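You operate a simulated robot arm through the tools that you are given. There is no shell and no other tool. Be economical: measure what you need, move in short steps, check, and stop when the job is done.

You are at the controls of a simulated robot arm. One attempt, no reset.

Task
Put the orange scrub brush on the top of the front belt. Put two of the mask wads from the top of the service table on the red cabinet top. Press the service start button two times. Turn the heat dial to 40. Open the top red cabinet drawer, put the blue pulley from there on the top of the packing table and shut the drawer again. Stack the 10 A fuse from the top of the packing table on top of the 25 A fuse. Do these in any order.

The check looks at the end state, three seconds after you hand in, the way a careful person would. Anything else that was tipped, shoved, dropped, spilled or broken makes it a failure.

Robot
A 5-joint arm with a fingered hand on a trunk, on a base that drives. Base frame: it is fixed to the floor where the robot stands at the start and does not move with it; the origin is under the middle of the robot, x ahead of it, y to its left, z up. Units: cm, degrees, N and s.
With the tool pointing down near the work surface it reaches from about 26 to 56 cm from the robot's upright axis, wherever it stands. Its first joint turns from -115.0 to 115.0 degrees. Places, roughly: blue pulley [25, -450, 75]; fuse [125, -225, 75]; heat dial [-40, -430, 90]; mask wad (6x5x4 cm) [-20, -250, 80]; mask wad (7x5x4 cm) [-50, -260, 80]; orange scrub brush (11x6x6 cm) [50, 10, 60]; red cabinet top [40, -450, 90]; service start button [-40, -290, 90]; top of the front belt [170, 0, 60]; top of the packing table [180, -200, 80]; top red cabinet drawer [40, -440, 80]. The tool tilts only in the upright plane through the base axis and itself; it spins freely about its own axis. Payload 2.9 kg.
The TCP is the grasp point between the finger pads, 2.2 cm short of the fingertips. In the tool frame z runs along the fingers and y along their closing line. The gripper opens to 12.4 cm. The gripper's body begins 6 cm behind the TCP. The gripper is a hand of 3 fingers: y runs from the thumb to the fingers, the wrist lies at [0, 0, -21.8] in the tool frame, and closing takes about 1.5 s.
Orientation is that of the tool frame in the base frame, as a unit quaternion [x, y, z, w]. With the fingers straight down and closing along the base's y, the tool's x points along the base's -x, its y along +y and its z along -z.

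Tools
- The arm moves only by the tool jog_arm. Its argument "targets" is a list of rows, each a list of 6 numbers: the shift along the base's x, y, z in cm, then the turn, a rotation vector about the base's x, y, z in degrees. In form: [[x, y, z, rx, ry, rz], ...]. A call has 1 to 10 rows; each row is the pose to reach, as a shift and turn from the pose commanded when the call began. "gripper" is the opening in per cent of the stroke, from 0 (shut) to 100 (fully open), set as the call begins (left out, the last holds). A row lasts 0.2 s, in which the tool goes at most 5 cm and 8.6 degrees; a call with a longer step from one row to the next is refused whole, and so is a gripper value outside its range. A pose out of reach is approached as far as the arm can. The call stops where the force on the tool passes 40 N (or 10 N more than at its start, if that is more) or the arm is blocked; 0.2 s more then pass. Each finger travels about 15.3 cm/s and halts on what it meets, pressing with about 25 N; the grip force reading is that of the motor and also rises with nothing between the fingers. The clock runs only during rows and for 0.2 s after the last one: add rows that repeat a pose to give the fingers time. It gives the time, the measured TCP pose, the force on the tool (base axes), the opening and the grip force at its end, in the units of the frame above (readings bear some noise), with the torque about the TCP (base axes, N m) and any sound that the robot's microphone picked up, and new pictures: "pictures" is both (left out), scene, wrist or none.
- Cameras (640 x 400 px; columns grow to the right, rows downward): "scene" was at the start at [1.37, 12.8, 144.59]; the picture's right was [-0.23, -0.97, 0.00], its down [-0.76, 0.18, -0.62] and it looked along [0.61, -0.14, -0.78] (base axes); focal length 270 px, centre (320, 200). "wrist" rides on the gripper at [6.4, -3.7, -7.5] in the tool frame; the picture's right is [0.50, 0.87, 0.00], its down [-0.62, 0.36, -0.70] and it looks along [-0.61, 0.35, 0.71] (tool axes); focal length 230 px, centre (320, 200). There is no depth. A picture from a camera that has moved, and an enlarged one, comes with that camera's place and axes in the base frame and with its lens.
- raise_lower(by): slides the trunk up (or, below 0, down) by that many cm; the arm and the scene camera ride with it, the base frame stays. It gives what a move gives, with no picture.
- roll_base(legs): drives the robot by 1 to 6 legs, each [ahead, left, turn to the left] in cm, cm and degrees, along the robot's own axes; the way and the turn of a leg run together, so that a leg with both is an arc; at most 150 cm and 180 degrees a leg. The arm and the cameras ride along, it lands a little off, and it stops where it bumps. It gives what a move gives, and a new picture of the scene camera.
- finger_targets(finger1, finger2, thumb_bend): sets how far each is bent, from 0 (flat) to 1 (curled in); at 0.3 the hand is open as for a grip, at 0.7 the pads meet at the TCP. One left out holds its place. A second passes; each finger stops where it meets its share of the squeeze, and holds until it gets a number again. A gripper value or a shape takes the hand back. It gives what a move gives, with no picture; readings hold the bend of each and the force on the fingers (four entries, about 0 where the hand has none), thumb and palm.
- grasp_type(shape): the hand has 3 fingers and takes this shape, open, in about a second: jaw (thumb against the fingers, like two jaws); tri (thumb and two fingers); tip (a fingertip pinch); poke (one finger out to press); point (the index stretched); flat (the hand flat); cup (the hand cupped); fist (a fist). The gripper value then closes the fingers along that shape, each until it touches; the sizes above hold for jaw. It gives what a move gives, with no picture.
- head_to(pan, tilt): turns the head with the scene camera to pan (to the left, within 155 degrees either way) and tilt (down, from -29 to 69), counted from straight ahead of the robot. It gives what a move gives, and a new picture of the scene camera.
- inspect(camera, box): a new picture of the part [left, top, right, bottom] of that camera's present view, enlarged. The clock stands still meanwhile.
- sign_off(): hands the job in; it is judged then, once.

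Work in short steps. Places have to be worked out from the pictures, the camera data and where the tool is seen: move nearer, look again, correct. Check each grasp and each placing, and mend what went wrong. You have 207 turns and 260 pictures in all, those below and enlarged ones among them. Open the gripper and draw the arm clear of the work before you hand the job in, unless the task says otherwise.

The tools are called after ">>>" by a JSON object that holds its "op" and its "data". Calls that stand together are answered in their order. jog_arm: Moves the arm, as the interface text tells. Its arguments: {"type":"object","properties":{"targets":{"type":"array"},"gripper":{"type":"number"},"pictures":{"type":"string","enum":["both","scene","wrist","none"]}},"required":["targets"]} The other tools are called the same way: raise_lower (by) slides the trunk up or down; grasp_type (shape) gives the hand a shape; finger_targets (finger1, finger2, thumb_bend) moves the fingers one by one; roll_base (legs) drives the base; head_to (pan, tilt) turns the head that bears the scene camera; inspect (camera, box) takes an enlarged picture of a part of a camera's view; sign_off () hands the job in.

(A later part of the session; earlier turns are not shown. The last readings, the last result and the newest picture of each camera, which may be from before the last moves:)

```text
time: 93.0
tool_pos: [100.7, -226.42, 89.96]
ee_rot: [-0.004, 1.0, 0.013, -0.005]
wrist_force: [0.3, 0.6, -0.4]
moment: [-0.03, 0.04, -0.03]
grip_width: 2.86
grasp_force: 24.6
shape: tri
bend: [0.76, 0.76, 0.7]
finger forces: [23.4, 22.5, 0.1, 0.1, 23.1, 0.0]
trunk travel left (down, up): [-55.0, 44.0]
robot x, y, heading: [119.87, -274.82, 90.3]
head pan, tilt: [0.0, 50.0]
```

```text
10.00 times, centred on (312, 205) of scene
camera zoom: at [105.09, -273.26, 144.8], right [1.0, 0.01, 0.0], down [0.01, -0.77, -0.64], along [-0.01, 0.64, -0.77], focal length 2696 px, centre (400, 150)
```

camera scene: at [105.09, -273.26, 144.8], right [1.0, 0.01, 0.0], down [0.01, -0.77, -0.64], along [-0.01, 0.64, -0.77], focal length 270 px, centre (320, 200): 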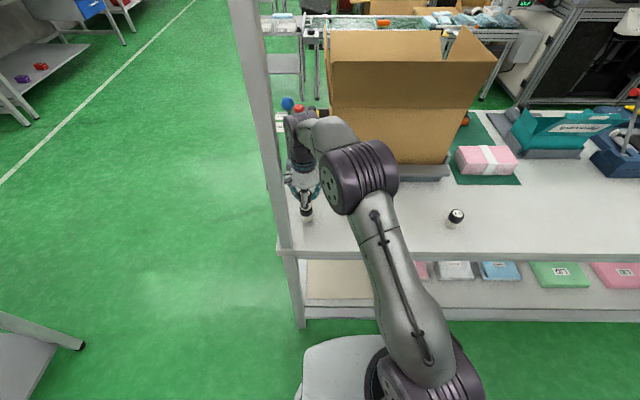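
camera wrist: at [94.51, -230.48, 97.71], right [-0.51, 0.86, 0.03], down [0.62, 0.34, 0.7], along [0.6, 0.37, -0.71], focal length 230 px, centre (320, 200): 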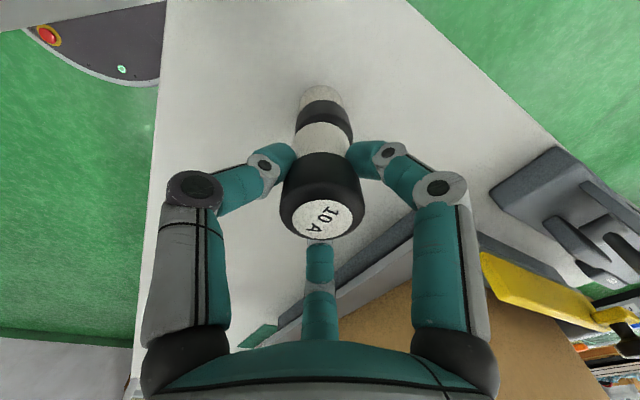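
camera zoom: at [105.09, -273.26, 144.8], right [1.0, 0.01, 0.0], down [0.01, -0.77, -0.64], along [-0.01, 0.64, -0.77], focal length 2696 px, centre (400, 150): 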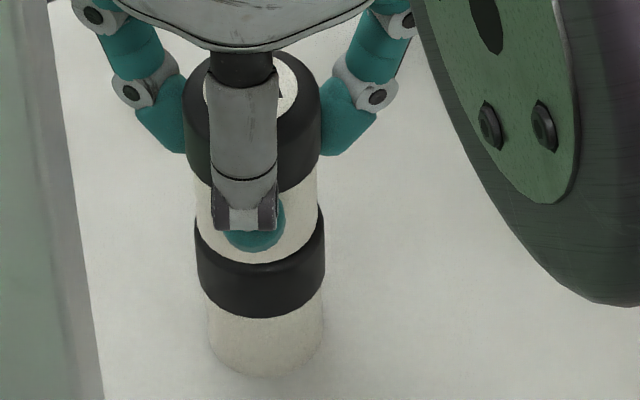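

>>> {"op": "jog_arm", "data": {"targets": [[0, 0, -0.1, 0, 0, 0], [0, 0, -0.2, 0, 0, 0], [0, 0, -0.2, 0, 0, 0]], "pictures": "none"}}

>>> {"op": "inspect", "data": {"camera": "scene", "box": [280, 185, 344, 225]}}

```text
time: 93.8
tool_pos: [100.69, -226.33, 89.71]
ee_rot: [-0.004, 1.0, 0.012, -0.006]
wrist_force: [-0.8, 0.0, -0.2]
moment: [-0.03, -0.01, 0.01]
grip_width: 2.88
grasp_force: 25.2
shape: tri
bend: [0.76, 0.76, 0.7]
finger forces: [23.5, 22.5, 0.2, 0.0, 23.0, 0.0]
trunk travel left (down, up): [-55.0, 44.0]
robot x, y, heading: [119.68, -274.6, 90.5]
head pan, tilt: [0.0, 50.0]
```

```text
10.00 times, centred on (312, 205) of scene
camera zoom: at [105.09, -273.26, 144.8], right [1.0, 0.01, 0.0], down [0.01, -0.77, -0.64], along [-0.01, 0.64, -0.77], focal length 2696 px, centre (400, 150)
```

zoom: 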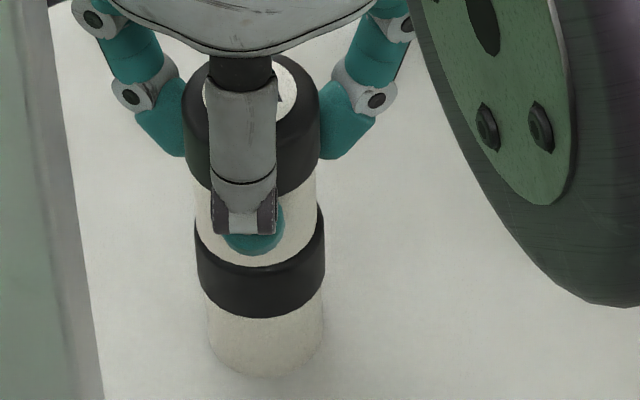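

>>> {"op": "jog_arm", "data": {"targets": [[0, -0.1, -0.1, 0, 0, 0], [0, -0.1, -0.2, 0, 0, 0], [0, -0.1, -0.2, 0, 0, 0]], "pictures": "wrist"}}

>>> {"op": "inspect", "data": {"camera": "scene", "box": [280, 185, 344, 225]}}

```text
time: 94.6
tool_pos: [100.77, -226.39, 89.54]
ee_rot: [-0.004, 1.0, 0.013, -0.005]
wrist_force: [0.5, -0.1, -0.6]
moment: [-0.01, -0.01, 0.02]
grip_width: 2.87
grasp_force: 25.3
shape: tri
bend: [0.76, 0.76, 0.7]
finger forces: [23.3, 22.3, 0.0, 0.0, 23.1, 0.0]
trunk travel left (down, up): [-55.0, 44.0]
robot x, y, heading: [119.54, -274.55, 90.7]
head pan, tilt: [0.0, 50.0]
camera wrist: at [94.45, -230.48, 97.1], right [-0.51, 0.86, 0.03], down [0.62, 0.34, 0.7], along [0.6, 0.37, -0.71], focal length 230 px, centre (320, 200)
```

wrist: 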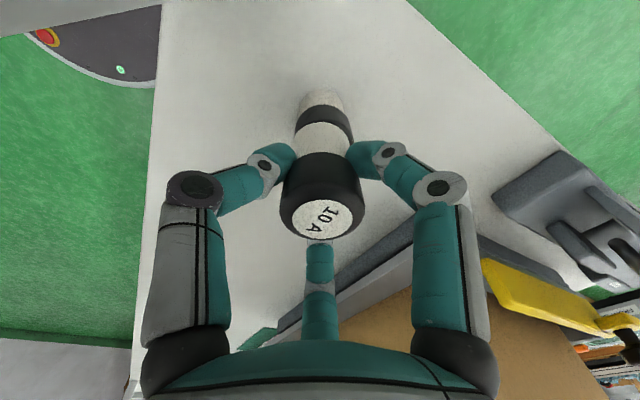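

```text
10.00 times, centred on (312, 205) of scene
camera zoom: at [105.09, -273.26, 144.8], right [1.0, 0.01, 0.0], down [0.01, -0.77, -0.64], along [-0.01, 0.64, -0.77], focal length 2696 px, centre (400, 150)
```

zoom: 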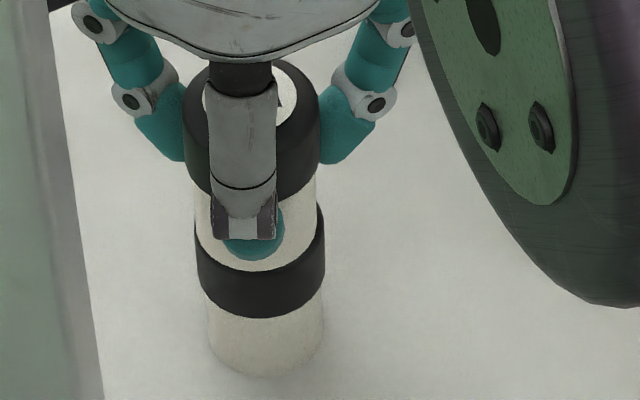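

>>> {"op": "jog_arm", "data": {"targets": [[0, 0, -0.1, 0, 0, 0], [0, 0, -0.2, 0, 0, 0], [0, 0, -0.3, 0, 0, 0], [0, 0, -0.3, 0, 0, 0]], "pictures": "none"}}

>>> {"op": "inspect", "data": {"camera": "scene", "box": [280, 185, 344, 225]}}

```text
time: 95.6
tool_pos: [100.82, -226.56, 89.48]
ee_rot: [-0.004, 1.0, 0.015, -0.005]
wrist_force: [-1.6, 2.3, 16.1]
moment: [0.01, 0.04, 0.0]
grip_width: 2.92
grasp_force: 25.1
shape: tri
bend: [0.76, 0.77, 0.69]
finger forces: [25.8, 24.8, 0.0, 0.1, 25.1, 0.0]
trunk travel left (down, up): [-55.0, 44.0]
robot x, y, heading: [119.92, -274.75, 90.8]
head pan, tilt: [0.0, 50.0]
```

```text
10.00 times, centred on (312, 205) of scene
camera zoom: at [105.16, -273.47, 144.83], right [1.0, 0.01, 0.0], down [0.01, -0.77, -0.64], along [-0.01, 0.64, -0.77], focal length 2696 px, centre (400, 150)
```

zoom: 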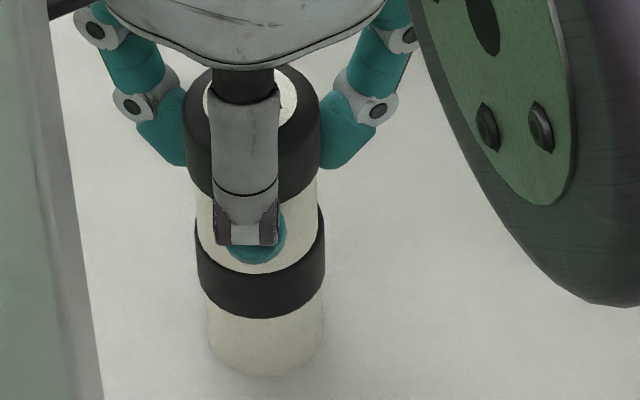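

Contact (16 N) at TCP 89.5. I relieve the press and open the hand part way.

>>> {"op": "jog_arm", "data": {"targets": [[0, 0.05, 0.25, 0, 0, 0], [0, 0.05, 0.25, 0, 0, 0]], "pictures": "none"}}

>>> {"op": "jog_arm", "data": {"targets": [[0, 0, 0, 0, 0, 0], [0, 0, 0, 0, 0, 0], [0, 0, 0, 0, 0, 0], [0, 0, 0, 0, 0, 0], [0, 0, 0, 0, 0, 0]], "gripper": 60}}

>>> {"op": "inspect", "data": {"camera": "scene", "box": [280, 185, 344, 225]}}

```text
time: 96.2
tool_pos: [100.72, -226.54, 89.56]
ee_rot: [-0.005, 1.0, 0.011, -0.005]
wrist_force: [-0.2, -0.6, 4.0]
moment: [-0.04, 0.01, 0.02]
grip_width: 2.92
grasp_force: 24.7
shape: tri
bend: [0.76, 0.77, 0.69]
finger forces: [25.0, 24.6, 0.1, 0.0, 25.4, 0.0]
trunk travel left (down, up): [-55.0, 44.0]
robot x, y, heading: [119.78, -274.67, 90.5]
head pan, tilt: [0.0, 50.0]
```

```text
time: 97.4
tool_pos: [100.69, -226.41, 89.6]
ee_rot: [-0.004, 1.0, 0.013, -0.006]
wrist_force: [0.9, -0.5, 0.6]
moment: [0.0, 0.01, 0.03]
grip_width: 7.39
grasp_force: 0.0
shape: tri
bend: [0.32, 0.32, 0.7]
finger forces: [0.0, 0.0, 0.0, 0.0, 0.0, 0.1]
trunk travel left (down, up): [-55.0, 44.0]
robot x, y, heading: [119.84, -274.78, 90.7]
head pan, tilt: [0.0, 50.0]
camera scene: at [105.1, -273.26, 144.8], right [1.0, 0.01, 0.0], down [0.01, -0.77, -0.64], along [-0.01, 0.64, -0.77], focal length 270 px, centre (320, 200)
camera wrist: at [94.49, -230.41, 97.0], right [-0.51, 0.86, 0.03], down [0.62, 0.34, 0.7], along [0.6, 0.37, -0.71], focal length 230 px, centre (320, 200)
```

scene: 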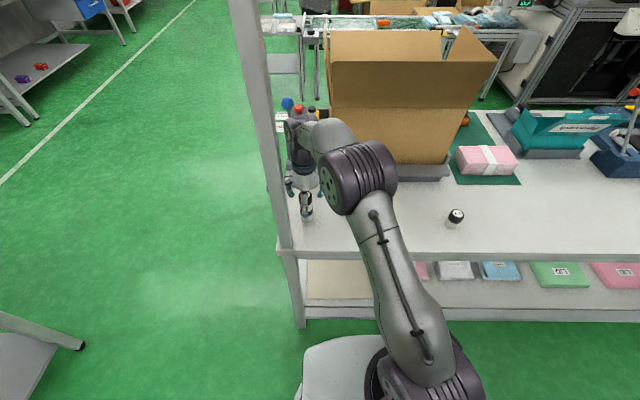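
wrist: 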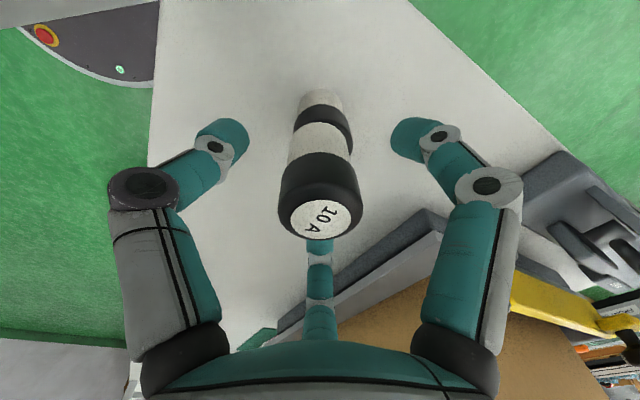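

```text
10.00 times, centred on (312, 205) of scene
camera zoom: at [105.1, -273.26, 144.8], right [1.0, 0.01, 0.0], down [0.01, -0.77, -0.64], along [-0.01, 0.64, -0.77], focal length 2696 px, centre (400, 150)
```

zoom: 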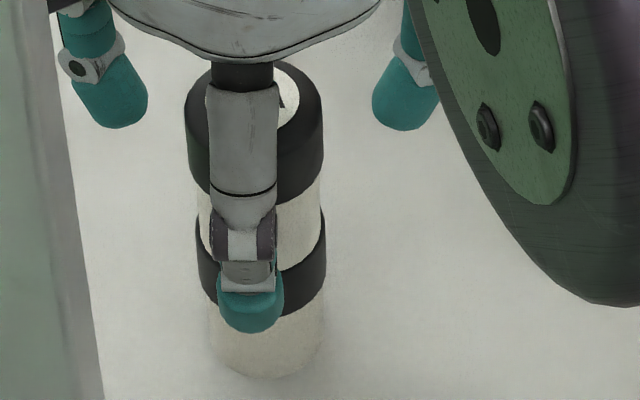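

The stack stands. I raise straight up, then draw the arm back.

>>> {"op": "jog_arm", "data": {"targets": [[0, 0, 2, 0, 0, 0], [0, 0, 5, 0, 0, 0], [0, 0, 9, 0, 0, 0], [3, -3, 9, 0, 0, 0], [6, -6, 9, 0, 0, 0], [9, -9, 9, 0, 0, 0], [13, -11, 8, 0, 0, 0], [17, -12, 7, 0, 0, 0]]}}

>>> {"op": "inspect", "data": {"camera": "scene", "box": [280, 185, 344, 225]}}

```text
time: 98.4
tool_pos: [102.72, -227.79, 98.83]
ee_rot: [0.006, 1.0, 0.022, -0.01]
wrist_force: [-3.8, 12.3, -0.8]
moment: [-1.05, -0.39, -1.12]
grip_width: 7.41
grasp_force: 0.1
shape: tri
bend: [0.32, 0.32, 0.7]
finger forces: [0.0, 0.0, 0.0, 0.0, 0.1, 0.0]
trunk travel left (down, up): [-55.0, 44.0]
robot x, y, heading: [119.6, -274.55, 90.6]
head pan, tilt: [0.0, 50.0]
stopped in row 4: the force on the tool passed its limit at 88 N (the readings are from after the stop); the commanded pose is now the measured one
camera scene: at [105.06, -273.05, 144.78], right [1.0, 0.01, 0.0], down [0.01, -0.77, -0.64], along [-0.01, 0.64, -0.77], focal length 270 px, centre (320, 200)
camera wrist: at [96.53, -231.85, 106.15], right [-0.49, 0.87, 0.05], down [0.63, 0.32, 0.7], along [0.6, 0.38, -0.71], focal length 230 px, centre (320, 200)
```

scene: 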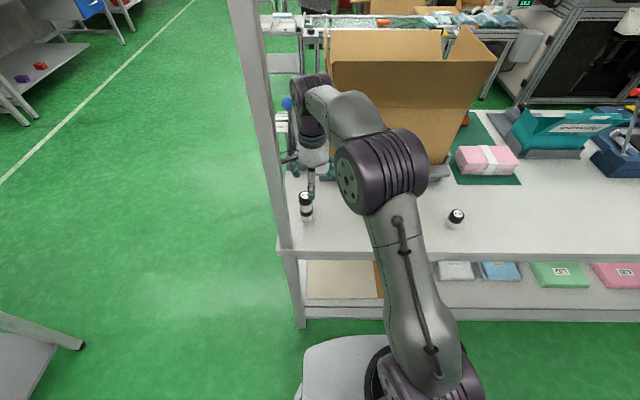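
wrist: 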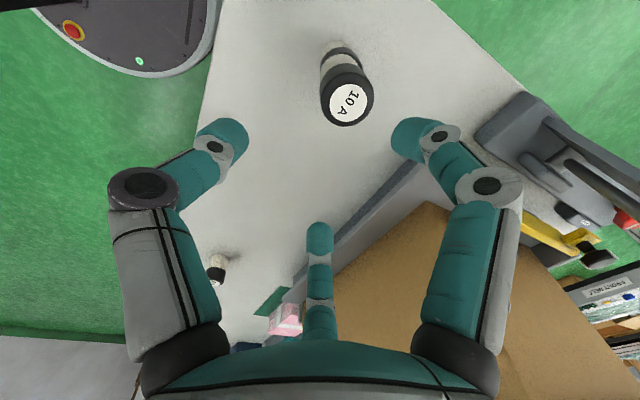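

```text
10.00 times, centred on (312, 205) of scene
camera zoom: at [105.06, -273.05, 144.78], right [1.0, 0.01, 0.0], down [0.01, -0.77, -0.64], along [-0.01, 0.64, -0.77], focal length 2696 px, centre (400, 150)
```

zoom: 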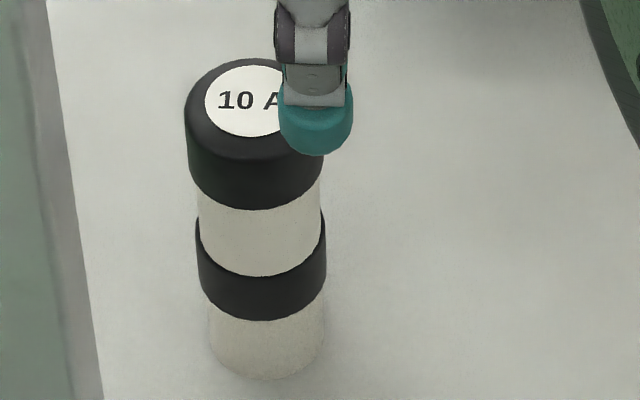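

The stack is fine, but the wrist camera (at [96.5, -232]) touched the shelf post when moving back. I move +y a bit and +x first, then retreat.

>>> {"op": "jog_arm", "data": {"targets": [[0.5, 1, 0, 0, 0, 0], [3, 1, 0.5, 0, 0, 0], [7, 1, 0.5, 0, 0, 0], [11, 0, 0.5, 0, 0, 0], [15, -3, 0.5, 0, 0, 0], [16, -7, 0.5, 0, 0, 0], [16, -11, 0.5, 0, 0, 0]]}}

>>> {"op": "inspect", "data": {"camera": "scene", "box": [280, 185, 344, 225]}}

```text
time: 100.0
tool_pos: [118.75, -239.07, 99.25]
ee_rot: [0.004, 1.0, 0.022, 0.0]
wrist_force: [0.1, 0.3, -1.1]
moment: [0.03, -0.01, 0.0]
grip_width: 7.4
grasp_force: 0.2
shape: tri
bend: [0.32, 0.32, 0.7]
finger forces: [0.1, 0.0, 0.0, 0.0, 0.0, 0.1]
trunk travel left (down, up): [-55.0, 44.0]
robot x, y, heading: [119.8, -275.0, 90.4]
head pan, tilt: [0.0, 50.0]
camera scene: at [105.11, -273.4, 144.8], right [1.0, 0.01, 0.0], down [0.01, -0.77, -0.64], along [-0.01, 0.64, -0.77], focal length 270 px, centre (320, 200)
camera wrist: at [112.38, -243.07, 106.51], right [-0.49, 0.87, 0.04], down [0.62, 0.32, 0.72], along [0.61, 0.38, -0.7], focal length 230 px, centre (320, 200)
```

scene: 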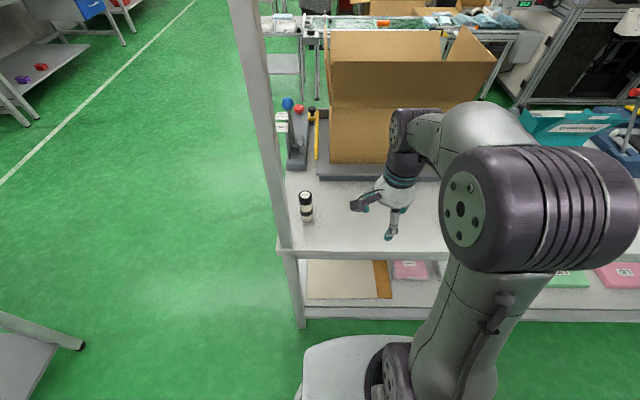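
wrist: 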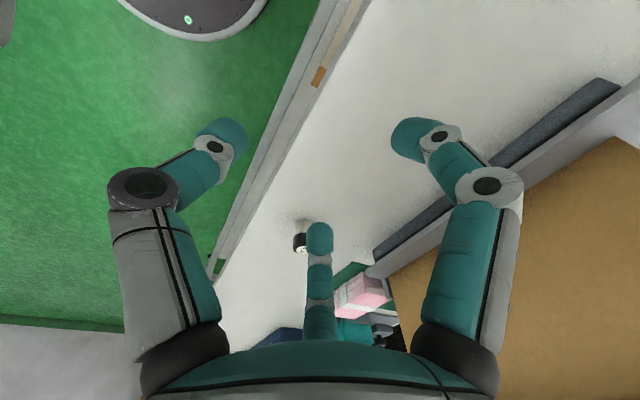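

```text
10.00 times, centred on (312, 205) of scene
camera zoom: at [105.11, -273.4, 144.8], right [1.0, 0.01, 0.0], down [0.01, -0.77, -0.64], along [-0.01, 0.64, -0.77], focal length 2696 px, centre (400, 150)
```

zoom: 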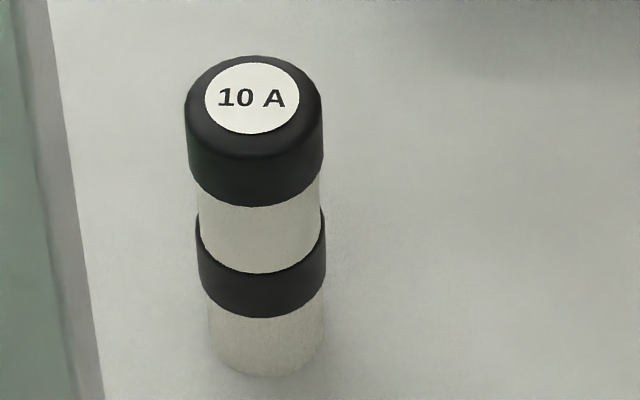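

Stack is good. Next the service table: I back out, cross over, and face its near end.

>>> {"op": "roll_base", "data": {"legs": [[-60, 0, 0], [0, 82, 0], [0, 0, 90], [0, 50, 0]]}}

>>> {"op": "head_to", "data": {"pan": 0, "tilt": 42}}

```text
time: 113.7
tool_pos: [2.51, -386.14, 99.16]
ee_rot: [-0.697, 0.717, 0.016, -0.016]
wrist_force: [-0.8, 0.3, 0.0]
moment: [0.02, 0.01, -0.02]
grip_width: 7.4
grasp_force: 0.1
shape: tri
bend: [0.32, 0.32, 0.7]
finger forces: [0.0, 0.1, 0.1, 0.0, 0.0, 0.1]
trunk travel left (down, up): [-55.0, 44.0]
robot x, y, heading: [38.61, -385.66, 179.4]
head pan, tilt: [0.0, 50.0]
camera scene: at [36.69, -400.31, 144.79], right [0.01, 1.0, 0.0], down [0.77, -0.01, -0.64], along [-0.64, 0.01, -0.77], focal length 270 px, centre (320, 200)
```

scene: 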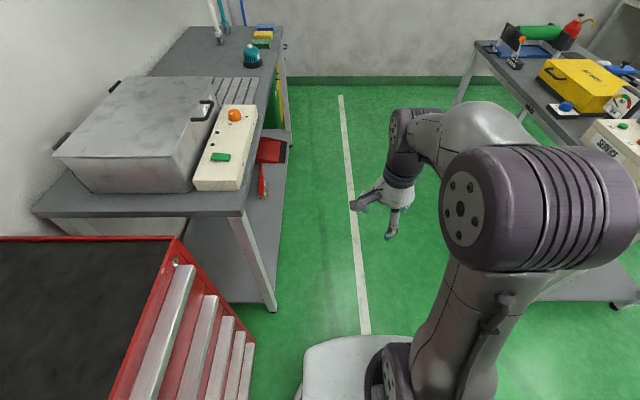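

```text
time: 114.4
tool_pos: [2.34, -386.13, 99.19]
ee_rot: [-0.697, 0.716, 0.015, -0.016]
wrist_force: [-0.4, 0.3, -0.3]
moment: [0.04, 0.0, 0.02]
grip_width: 7.41
grasp_force: 0.0
shape: tri
bend: [0.32, 0.32, 0.7]
finger forces: [0.0, 0.0, 0.1, 0.0, 0.1, 0.1]
trunk travel left (down, up): [-55.0, 44.0]
robot x, y, heading: [38.78, -385.86, 179.6]
head pan, tilt: [0.0, 42.0]
camera scene: at [36.03, -400.23, 145.92], right [0.01, 1.0, 0.0], down [0.67, 0.0, -0.74], along [-0.74, 0.01, -0.67], focal length 270 px, centre (320, 200)
```

scene: 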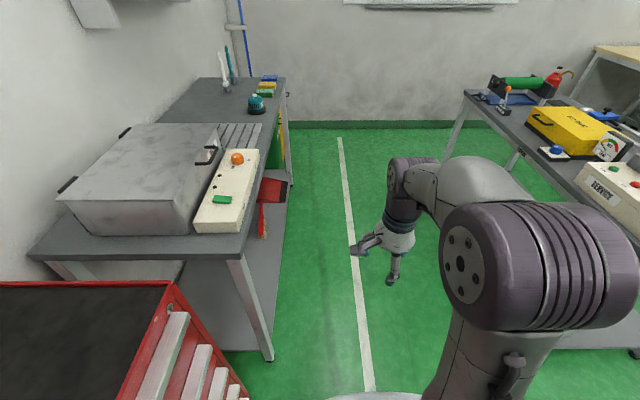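

I mis-signed the last leg, so I'm in front of the wash table instead; its orange dial sits near [-48, -430, 91]. I look at it while here.

>>> {"op": "inspect", "data": {"camera": "scene", "box": [190, 140, 270, 240]}}

>>> {"op": "inspect", "data": {"camera": "scene", "box": [216, 145, 264, 175]}}

```text
4.00 times, centred on (230, 190) of scene
camera zoom: at [36.03, -400.23, 145.92], right [0.01, 1.0, 0.0], down [0.67, 0.0, -0.74], along [-0.74, 0.01, -0.67], focal length 1078 px, centre (680, 240)
```

zoom: 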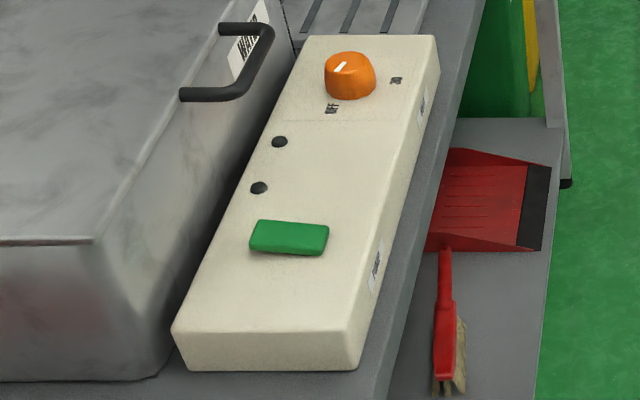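

```text
13.33 times, centred on (240, 160) of scene
camera zoom: at [36.03, -400.23, 145.92], right [0.01, 1.0, 0.0], down [0.67, 0.0, -0.74], along [-0.74, 0.01, -0.67], focal length 3595 px, centre (1387, 733)
```

zoom: 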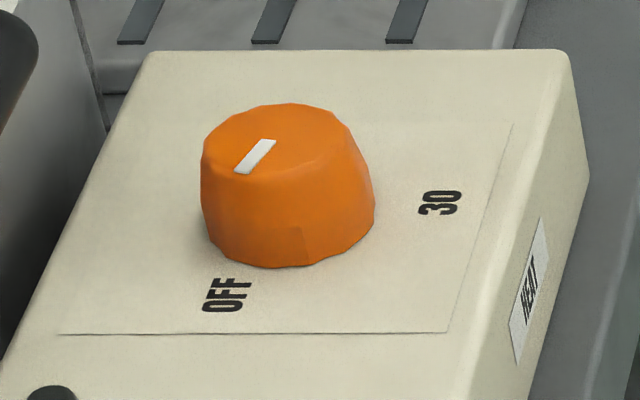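

The dial points at OFF, "30" lies toward +y, other labels are hidden behind the knob. I drive in front of the dial to view it from above with the wrist camera.

>>> {"op": "roll_base", "data": {"legs": [[0, -9, 0], [87, 0, 0], [0, 0, 90]]}}

>>> {"op": "head_to", "data": {"pan": 0, "tilt": 55}}

>>> {"op": "inspect", "data": {"camera": "wrist", "box": [0, 0, 640, 400]}}

```text
time: 123.5
tool_pos: [-50.76, -412.12, 99.19]
ee_rot: [0.999, -0.028, 0.001, 0.021]
wrist_force: [0.3, 0.4, 0.3]
moment: [0.0, 0.01, 0.0]
grip_width: 7.42
grasp_force: 0.1
shape: tri
bend: [0.32, 0.32, 0.7]
finger forces: [0.1, 0.0, 0.0, 0.0, 0.0, 0.0]
trunk travel left (down, up): [-55.0, 44.0]
robot x, y, heading: [-49.27, -376.15, -92.1]
head pan, tilt: [0.0, 42.0]
camera scene: at [-35.48, -379.03, 145.92], right [-1.0, 0.04, 0.0], down [0.03, 0.67, -0.74], along [-0.03, -0.74, -0.67], focal length 270 px, centre (320, 200)
```

scene: 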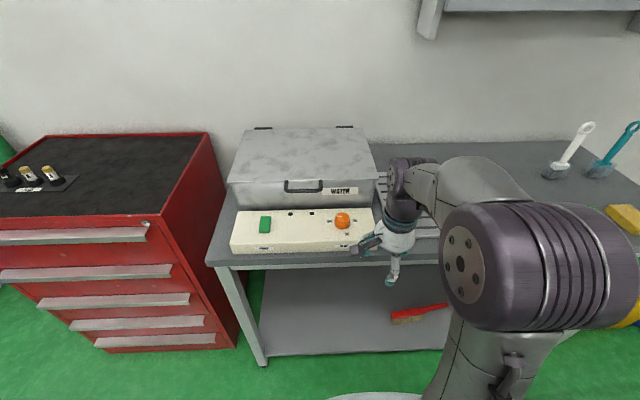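

```text
time: 124.3
tool_pos: [-50.75, -412.13, 99.11]
ee_rot: [0.999, -0.029, 0.001, 0.021]
wrist_force: [-0.2, 0.0, -1.0]
moment: [0.01, -0.02, -0.05]
grip_width: 7.44
grasp_force: 0.0
shape: tri
bend: [0.32, 0.32, 0.7]
finger forces: [0.1, 0.0, 0.0, 0.1, 0.1, 0.0]
trunk travel left (down, up): [-55.0, 44.0]
robot x, y, heading: [-50.08, -375.88, -92.1]
head pan, tilt: [0.0, 55.0]
camera scene: at [-35.44, -377.89, 144.15], right [-1.0, 0.04, 0.0], down [0.03, 0.82, -0.57], along [-0.02, -0.57, -0.82], focal length 270 px, centre (320, 200)
```

scene: 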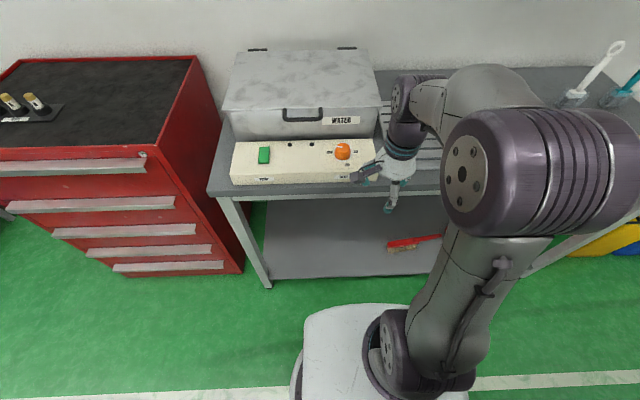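

```text
1.00 times, centred on (320, 200) of wrist (not enlarged: the box is as wide or as high as the picture)
camera zoom: at [-44.06, -408.58, 106.49], right [0.45, -0.89, 0.04], down [-0.64, -0.29, 0.72], along [-0.63, -0.35, -0.7], focal length 230 px, centre (320, 200)
```

zoom: 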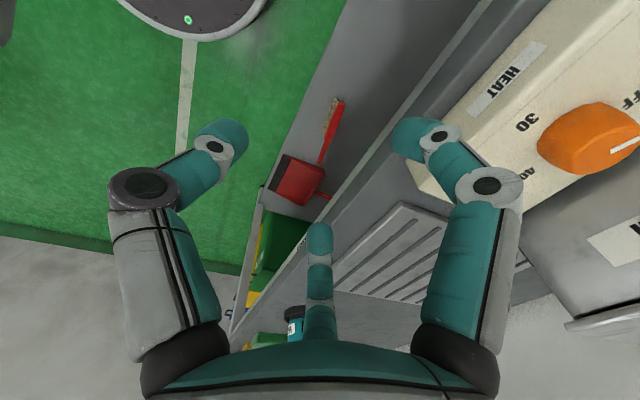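

>>> {"op": "inspect", "data": {"camera": "scene", "box": [318, 135, 374, 170]}}

>>> {"op": "inspect", "data": {"camera": "wrist", "box": [480, 60, 640, 200]}}

```text
11.43 times, centred on (346, 152) of scene
camera zoom: at [-35.44, -377.89, 144.15], right [-1.0, 0.04, 0.0], down [0.03, 0.82, -0.57], along [-0.02, -0.57, -0.82], focal length 3081 px, centre (23, 743)
```

zoom: 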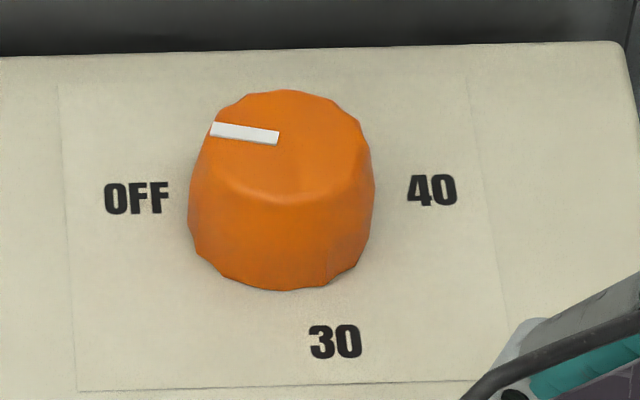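

```text
2.86 times, centred on (560, 130) of wrist
camera zoom: at [-44.06, -408.58, 106.49], right [0.45, -0.89, 0.04], down [-0.64, -0.29, 0.72], along [-0.63, -0.35, -0.7], focal length 657 px, centre (-366, 400)
```

zoom: 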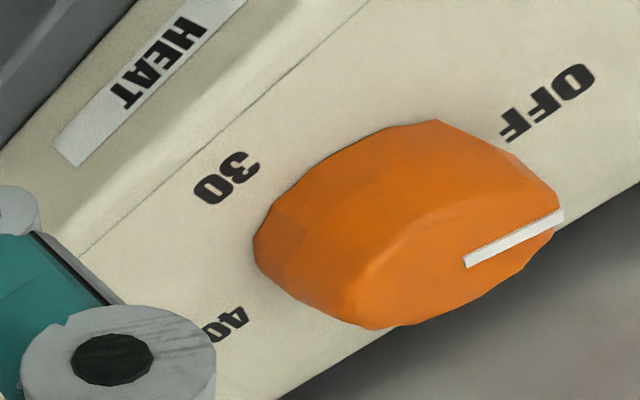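

OFF is at +x, 30 at +y, 40 at -x, so the pointer must turn +180° about z (via 30). Knob: top z≈95.7, centre ≈[-43.2, -427.7], Ø4.3. The heater behind is close, so I turn the hand +85° and look from above first.

>>> {"op": "jog_arm", "data": {"targets": [[0.5, -0.5, 2, 0, 0, 8.5], [1.5, -1, 4, 0, 0, 17], [2.5, -2, 6, 0, 0, 25.5], [3.5, -3, 8, 0, 0, 34], [4.5, -4, 9, 0, 0, 42.5], [5.5, -5, 9, 0, 0, 51], [6.5, -6, 9, 0, 0, 59.5], [7.2, -8, 9, 0, 0, 68], [7.5, -10, 9, 0, 0, 76.5], [7.6, -12, 9, 0, 0, 85]]}}

>>> {"op": "inspect", "data": {"camera": "scene", "box": [270, 80, 430, 180]}}

```text
time: 126.5
tool_pos: [-43.06, -424.36, 108.02]
ee_rot: [0.755, 0.655, -0.003, 0.005]
wrist_force: [0.8, -0.3, 0.4]
moment: [0.03, 0.0, -0.02]
grip_width: 7.4
grasp_force: 0.0
shape: tri
bend: [0.32, 0.32, 0.7]
finger forces: [0.0, 0.1, 0.0, 0.0, 0.0, 0.0]
trunk travel left (down, up): [-55.0, 44.0]
robot x, y, heading: [-50.21, -376.17, -92.3]
head pan, tilt: [0.0, 55.0]
camera scene: at [-35.42, -378.03, 144.14], right [-1.0, 0.04, 0.0], down [0.03, 0.82, -0.57], along [-0.02, -0.57, -0.82], focal length 270 px, centre (320, 200)
camera wrist: at [-45.78, -417.4, 115.49], right [0.93, 0.37, 0.0], down [0.26, -0.65, 0.71], along [0.26, -0.66, -0.71], focal length 230 px, centre (320, 200)
```

scene: 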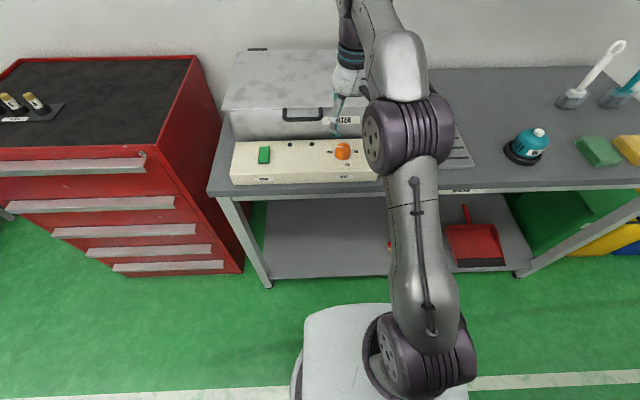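
wrist: 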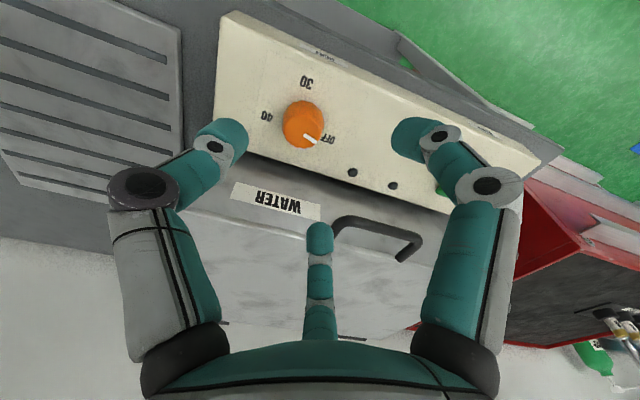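

```text
4.00 times, centred on (350, 130) of scene
camera zoom: at [-35.42, -378.03, 144.14], right [-1.0, 0.04, 0.0], down [0.03, 0.82, -0.57], along [-0.02, -0.57, -0.82], focal length 1078 px, centre (200, 480)
```

zoom: 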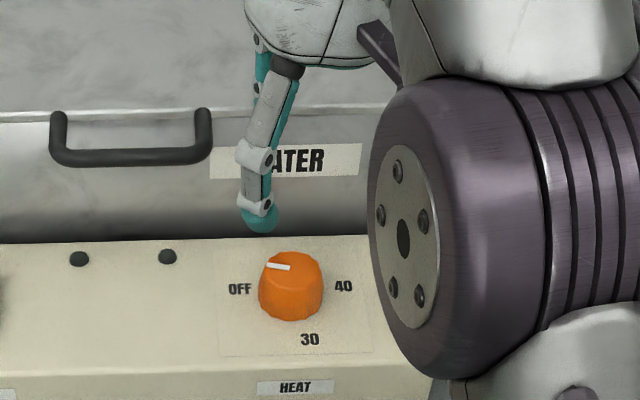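

Combining views: knob centre ≈[-43.3, -427.0], top ≈96; the heater face is about 7–9 cm behind it. I move over it and lower.

>>> {"op": "jog_arm", "data": {"targets": [[0, -1.3, 0, 0, 0, 0], [-0.2, -2.6, -3, 0, 0, 0], [-0.2, -2.6, -6, 0, 0, 0], [-0.2, -2.6, -9, 0, 0, 0]]}}

>>> {"op": "inspect", "data": {"camera": "scene", "box": [290, 100, 402, 170]}}

```text
time: 127.5
tool_pos: [-43.25, -426.62, 99.04]
ee_rot: [0.757, 0.654, -0.004, 0.004]
wrist_force: [-0.6, -0.2, -0.4]
moment: [-0.03, 0.01, 0.03]
grip_width: 7.42
grasp_force: 0.1
shape: tri
bend: [0.32, 0.32, 0.7]
finger forces: [0.0, 0.0, 0.0, 0.1, 0.1, 0.1]
trunk travel left (down, up): [-55.0, 44.0]
robot x, y, heading: [-49.81, -375.93, -92.4]
head pan, tilt: [0.0, 55.0]
camera scene: at [-35.44, -377.9, 144.15], right [-1.0, 0.04, 0.0], down [0.03, 0.82, -0.57], along [-0.02, -0.57, -0.82], focal length 270 px, centre (320, 200)
camera wrist: at [-45.86, -419.85, 106.39], right [0.93, 0.37, 0.0], down [0.26, -0.65, 0.71], along [0.26, -0.66, -0.71], focal length 230 px, centre (320, 200)
```

scene: 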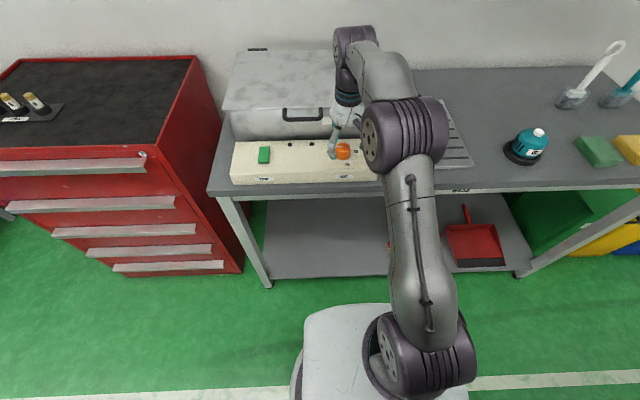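
wrist: 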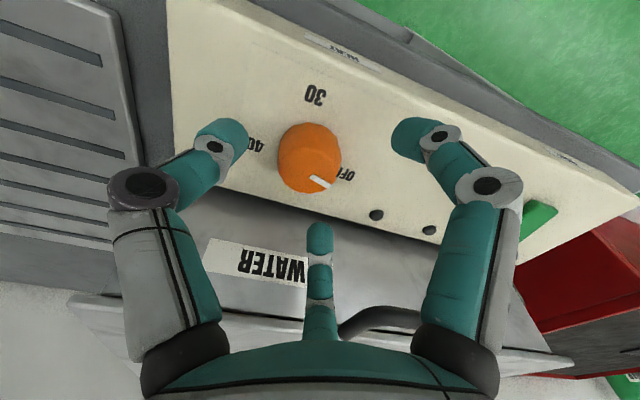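

```text
5.71 times, centred on (346, 135) of scene
camera zoom: at [-35.44, -377.9, 144.15], right [-1.0, 0.04, 0.0], down [0.03, 0.82, -0.57], along [-0.02, -0.57, -0.82], focal length 1541 px, centre (171, 571)
```

zoom: 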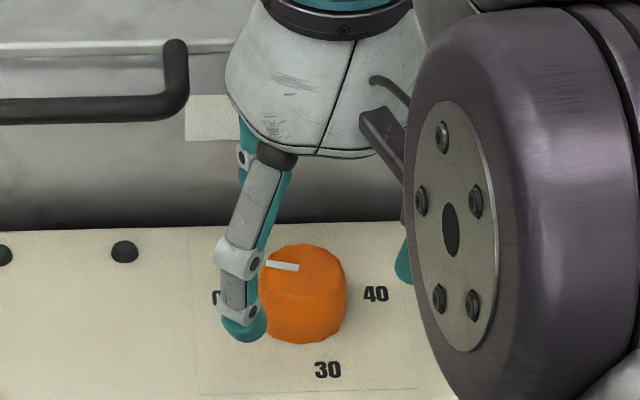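

Aligned within 0.3 cm. I lower gently to knob height.

>>> {"op": "jog_arm", "data": {"targets": [[-0.3, -0.2, -1.5, 0, 0, 0], [-0.3, -0.2, -2.5, 0, 0, 0], [-0.3, -0.2, -3, 0, 0, 0]]}}

>>> {"op": "inspect", "data": {"camera": "scene", "box": [290, 100, 402, 170]}}

```text
time: 128.3
tool_pos: [-43.6, -426.9, 96.11]
ee_rot: [0.757, 0.654, -0.003, 0.005]
wrist_force: [-0.6, -0.3, 0.2]
moment: [0.0, -0.01, 0.01]
grip_width: 7.39
grasp_force: 0.1
shape: tri
bend: [0.32, 0.32, 0.7]
finger forces: [0.0, 0.0, 0.0, 0.0, 0.0, 0.0]
trunk travel left (down, up): [-55.0, 44.0]
robot x, y, heading: [-49.91, -376.13, -92.1]
head pan, tilt: [0.0, 55.0]
camera scene: at [-35.43, -377.9, 144.15], right [-1.0, 0.04, 0.0], down [0.03, 0.82, -0.57], along [-0.02, -0.57, -0.82], focal length 270 px, centre (320, 200)
camera wrist: at [-46.21, -420.09, 103.55], right [0.93, 0.37, 0.0], down [0.26, -0.65, 0.71], along [0.26, -0.66, -0.7], focal length 230 px, centre (320, 200)
```

scene: 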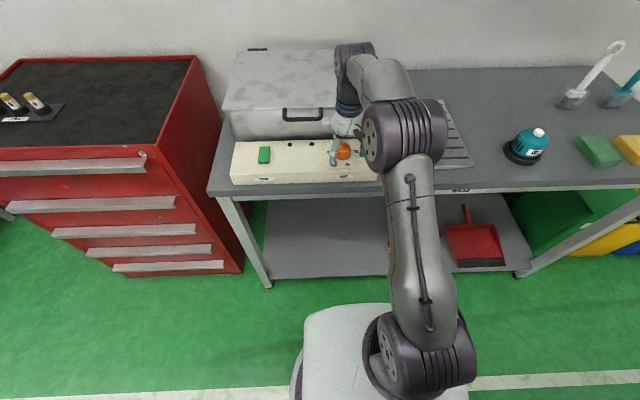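
wrist: 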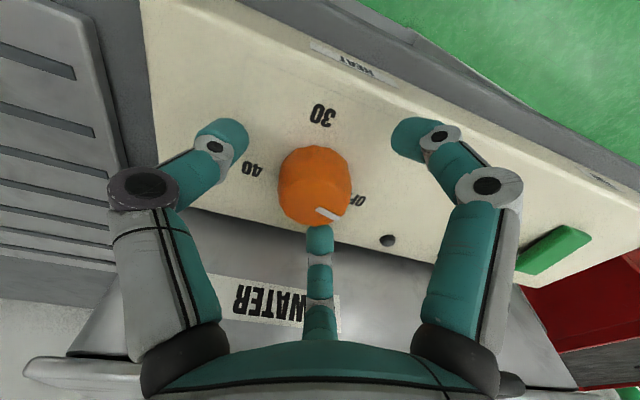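

```text
5.71 times, centred on (346, 135) of scene
camera zoom: at [-35.43, -377.9, 144.15], right [-1.0, 0.04, 0.0], down [0.03, 0.82, -0.57], along [-0.02, -0.57, -0.82], focal length 1541 px, centre (171, 571)
```

zoom: 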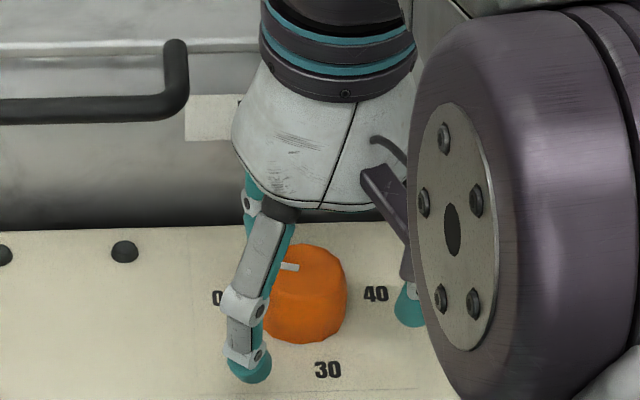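

Centred. Half a centimetre lower and close on the knob.

>>> {"op": "jog_arm", "data": {"targets": [[0, 0, -0.3, 0, 0, 0], [0, 0, -0.5, 0, 0, 0]], "pictures": "none"}}

>>> {"op": "jog_arm", "data": {"targets": [[0, 0, 0, 0, 0, 0], [0, 0, 0, 0, 0, 0], [0, 0, 0, 0, 0, 0], [0, 0, 0, 0, 0, 0], [0, 0, 0, 0, 0, 0], [0, 0, 0, 0, 0, 0]], "gripper": 15}}

```text
time: 128.9
tool_pos: [-43.56, -426.92, 95.55]
ee_rot: [0.756, 0.655, -0.003, 0.005]
wrist_force: [-0.7, -0.1, -0.2]
moment: [-0.01, -0.02, -0.05]
grip_width: 7.42
grasp_force: 0.0
shape: tri
bend: [0.32, 0.32, 0.7]
finger forces: [0.1, 0.1, 0.0, 0.1, 0.0, 0.0]
trunk travel left (down, up): [-55.0, 44.0]
robot x, y, heading: [-49.72, -376.06, -92.1]
head pan, tilt: [0.0, 55.0]
```

```text
time: 130.3
tool_pos: [-43.45, -426.94, 95.6]
ee_rot: [0.757, 0.654, -0.003, 0.004]
wrist_force: [2.4, 1.4, -5.7]
moment: [-0.03, -0.08, 0.02]
grip_width: 2.76
grasp_force: 25.5
shape: tri
bend: [0.74, 0.39, 0.69]
finger forces: [17.4, 24.2, 0.0, 0.0, 17.6, 0.0]
trunk travel left (down, up): [-55.0, 44.0]
robot x, y, heading: [-50.13, -376.27, -92.2]
head pan, tilt: [0.0, 55.0]
camera scene: at [-35.36, -377.93, 144.13], right [-1.0, 0.04, 0.0], down [0.03, 0.82, -0.57], along [-0.02, -0.57, -0.82], focal length 270 px, centre (320, 200)
camera wrist: at [-46.18, -420.09, 102.98], right [0.93, 0.37, 0.0], down [0.26, -0.66, 0.71], along [0.26, -0.66, -0.71], focal length 230 px, centre (320, 200)
```

scene: 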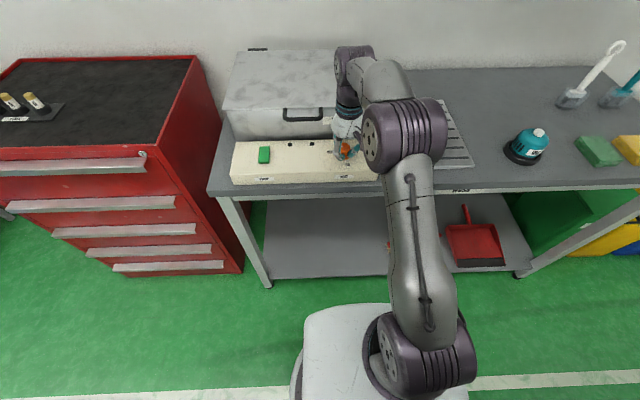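
wrist: 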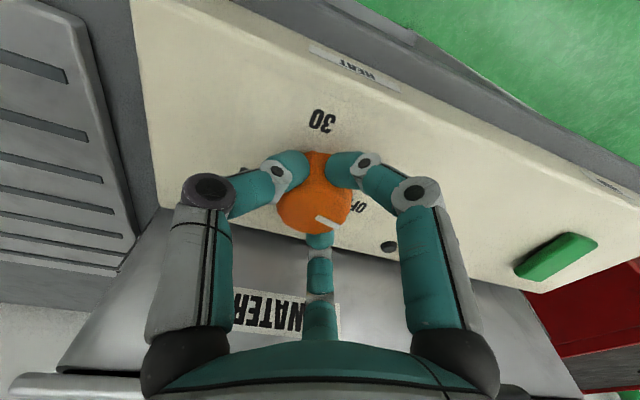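

Gripped on all three fingers. I twist +56°, 8° a step.

>>> {"op": "jog_arm", "data": {"targets": [[0, 0, 0, 0, 0, 8], [0, 0, 0, 0, 0, 16], [0, 0, 0, 0, 0, 24], [0, 0, 0, 0, 0, 32], [0, 0, 0, 0, 0, 40], [0, 0, 0, 0, 0, 48], [0, 0, 0, 0, 0, 56], [0, 0, 0, 0, 0, 56]]}}

>>> {"op": "inspect", "data": {"camera": "scene", "box": [290, 100, 402, 170]}}

```text
time: 132.1
tool_pos: [-44.21, -426.95, 95.69]
ee_rot: [0.36, 0.933, 0.014, -0.005]
wrist_force: [-27.4, -0.5, -0.6]
moment: [-0.13, 0.48, -0.43]
grip_width: 2.57
grasp_force: 24.6
shape: tri
bend: [0.74, 0.77, 0.7]
finger forces: [14.7, 18.5, 0.0, 0.1, 37.9, 0.0]
trunk travel left (down, up): [-55.0, 44.0]
robot x, y, heading: [-49.6, -376.17, -91.9]
head pan, tilt: [0.0, 55.0]
camera scene: at [-36.13, -377.89, 144.22], right [-1.0, 0.04, -0.01], down [0.03, 0.82, -0.57], along [-0.02, -0.57, -0.82], focal length 270 px, centre (320, 200)
camera wrist: at [-51.41, -425.67, 103.2], right [0.21, 0.98, 0.03], down [0.7, -0.17, 0.7], along [0.69, -0.13, -0.72], focal length 230 px, centre (320, 200)
```

scene: 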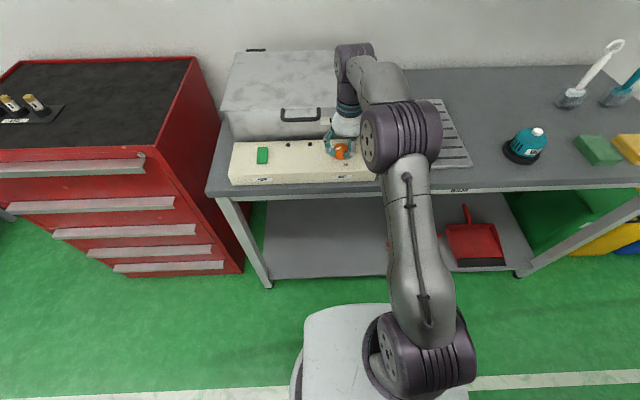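
wrist: 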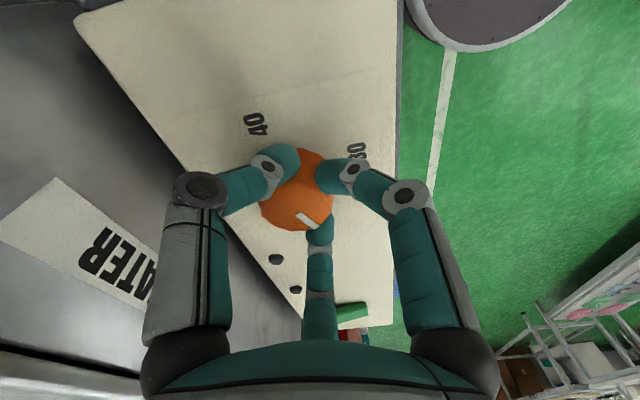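

```text
5.71 times, centred on (346, 135) of scene
camera zoom: at [-36.13, -377.89, 144.22], right [-1.0, 0.04, -0.01], down [0.03, 0.82, -0.57], along [-0.02, -0.57, -0.82], focal length 1541 px, centre (171, 571)
```

zoom: 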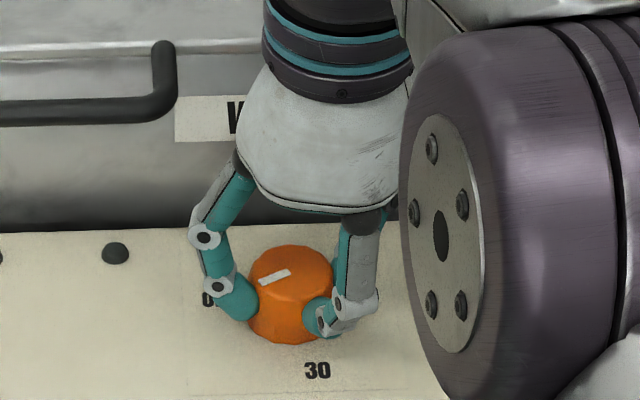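

The knob has turned about 30° with some slip; side force suggests its true centre is nearer x -44. I open, turn the hand back with the centre corrected, and look.

>>> {"op": "jog_arm", "data": {"targets": [[0, 0, 0, 0, 0, 0], [0, 0, 0, 0, 0, 0], [0, 0, 0, 0, 0, 0], [0, 0, 0, 0, 0, -8], [0, 0, 0, 0, 0, -16], [0, 0, 0, 0, 0, -24], [0, 0, 0, 0, 0, -32], [0, 0, 0, 0, 0, -40], [0, 0, 0, 0, 0, -48], [0, 0, 0, 0, 0, -56]], "gripper": 60}}

>>> {"op": "inspect", "data": {"camera": "scene", "box": [290, 100, 402, 170]}}

```text
time: 134.3
tool_pos: [-43.6, -426.93, 95.68]
ee_rot: [0.758, 0.653, -0.002, 0.005]
wrist_force: [1.0, 0.7, 0.2]
moment: [0.01, -0.02, -0.04]
grip_width: 7.41
grasp_force: 0.0
shape: tri
bend: [0.32, 0.32, 0.7]
finger forces: [0.1, 0.0, 0.1, 0.0, 0.0, 0.0]
trunk travel left (down, up): [-55.0, 44.0]
robot x, y, heading: [-50.42, -376.0, -92.0]
head pan, tilt: [0.0, 55.0]
camera scene: at [-35.43, -377.88, 144.15], right [-1.0, 0.04, 0.0], down [0.03, 0.82, -0.57], along [-0.02, -0.57, -0.82], focal length 270 px, centre (320, 200)
camera wrist: at [-46.26, -420.01, 103.08], right [0.93, 0.37, 0.0], down [0.26, -0.65, 0.71], along [0.26, -0.66, -0.7], focal length 230 px, centre (320, 200)
```

scene: 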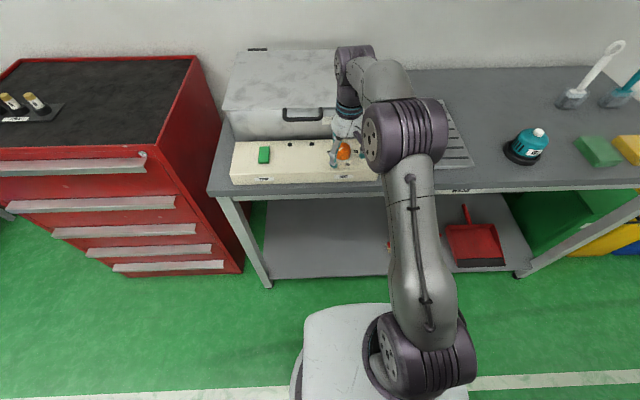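
wrist: 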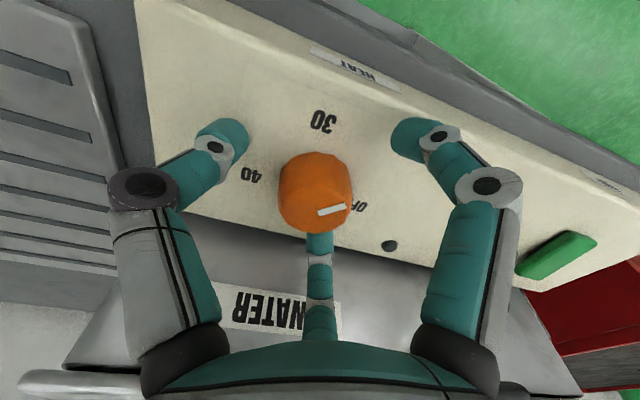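

```text
5.71 times, centred on (346, 135) of scene
camera zoom: at [-35.43, -377.88, 144.15], right [-1.0, 0.04, 0.0], down [0.03, 0.82, -0.57], along [-0.02, -0.57, -0.82], focal length 1541 px, centre (171, 571)
```

zoom: 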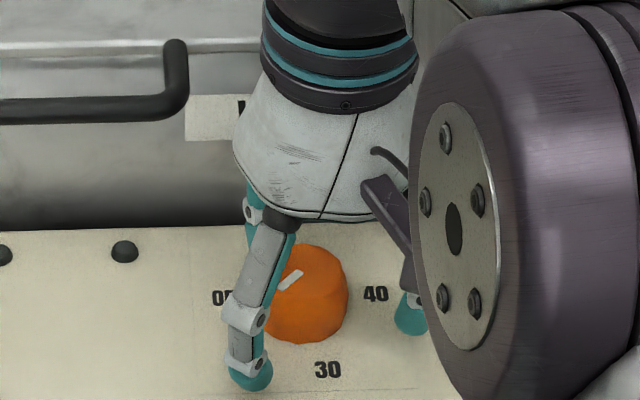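

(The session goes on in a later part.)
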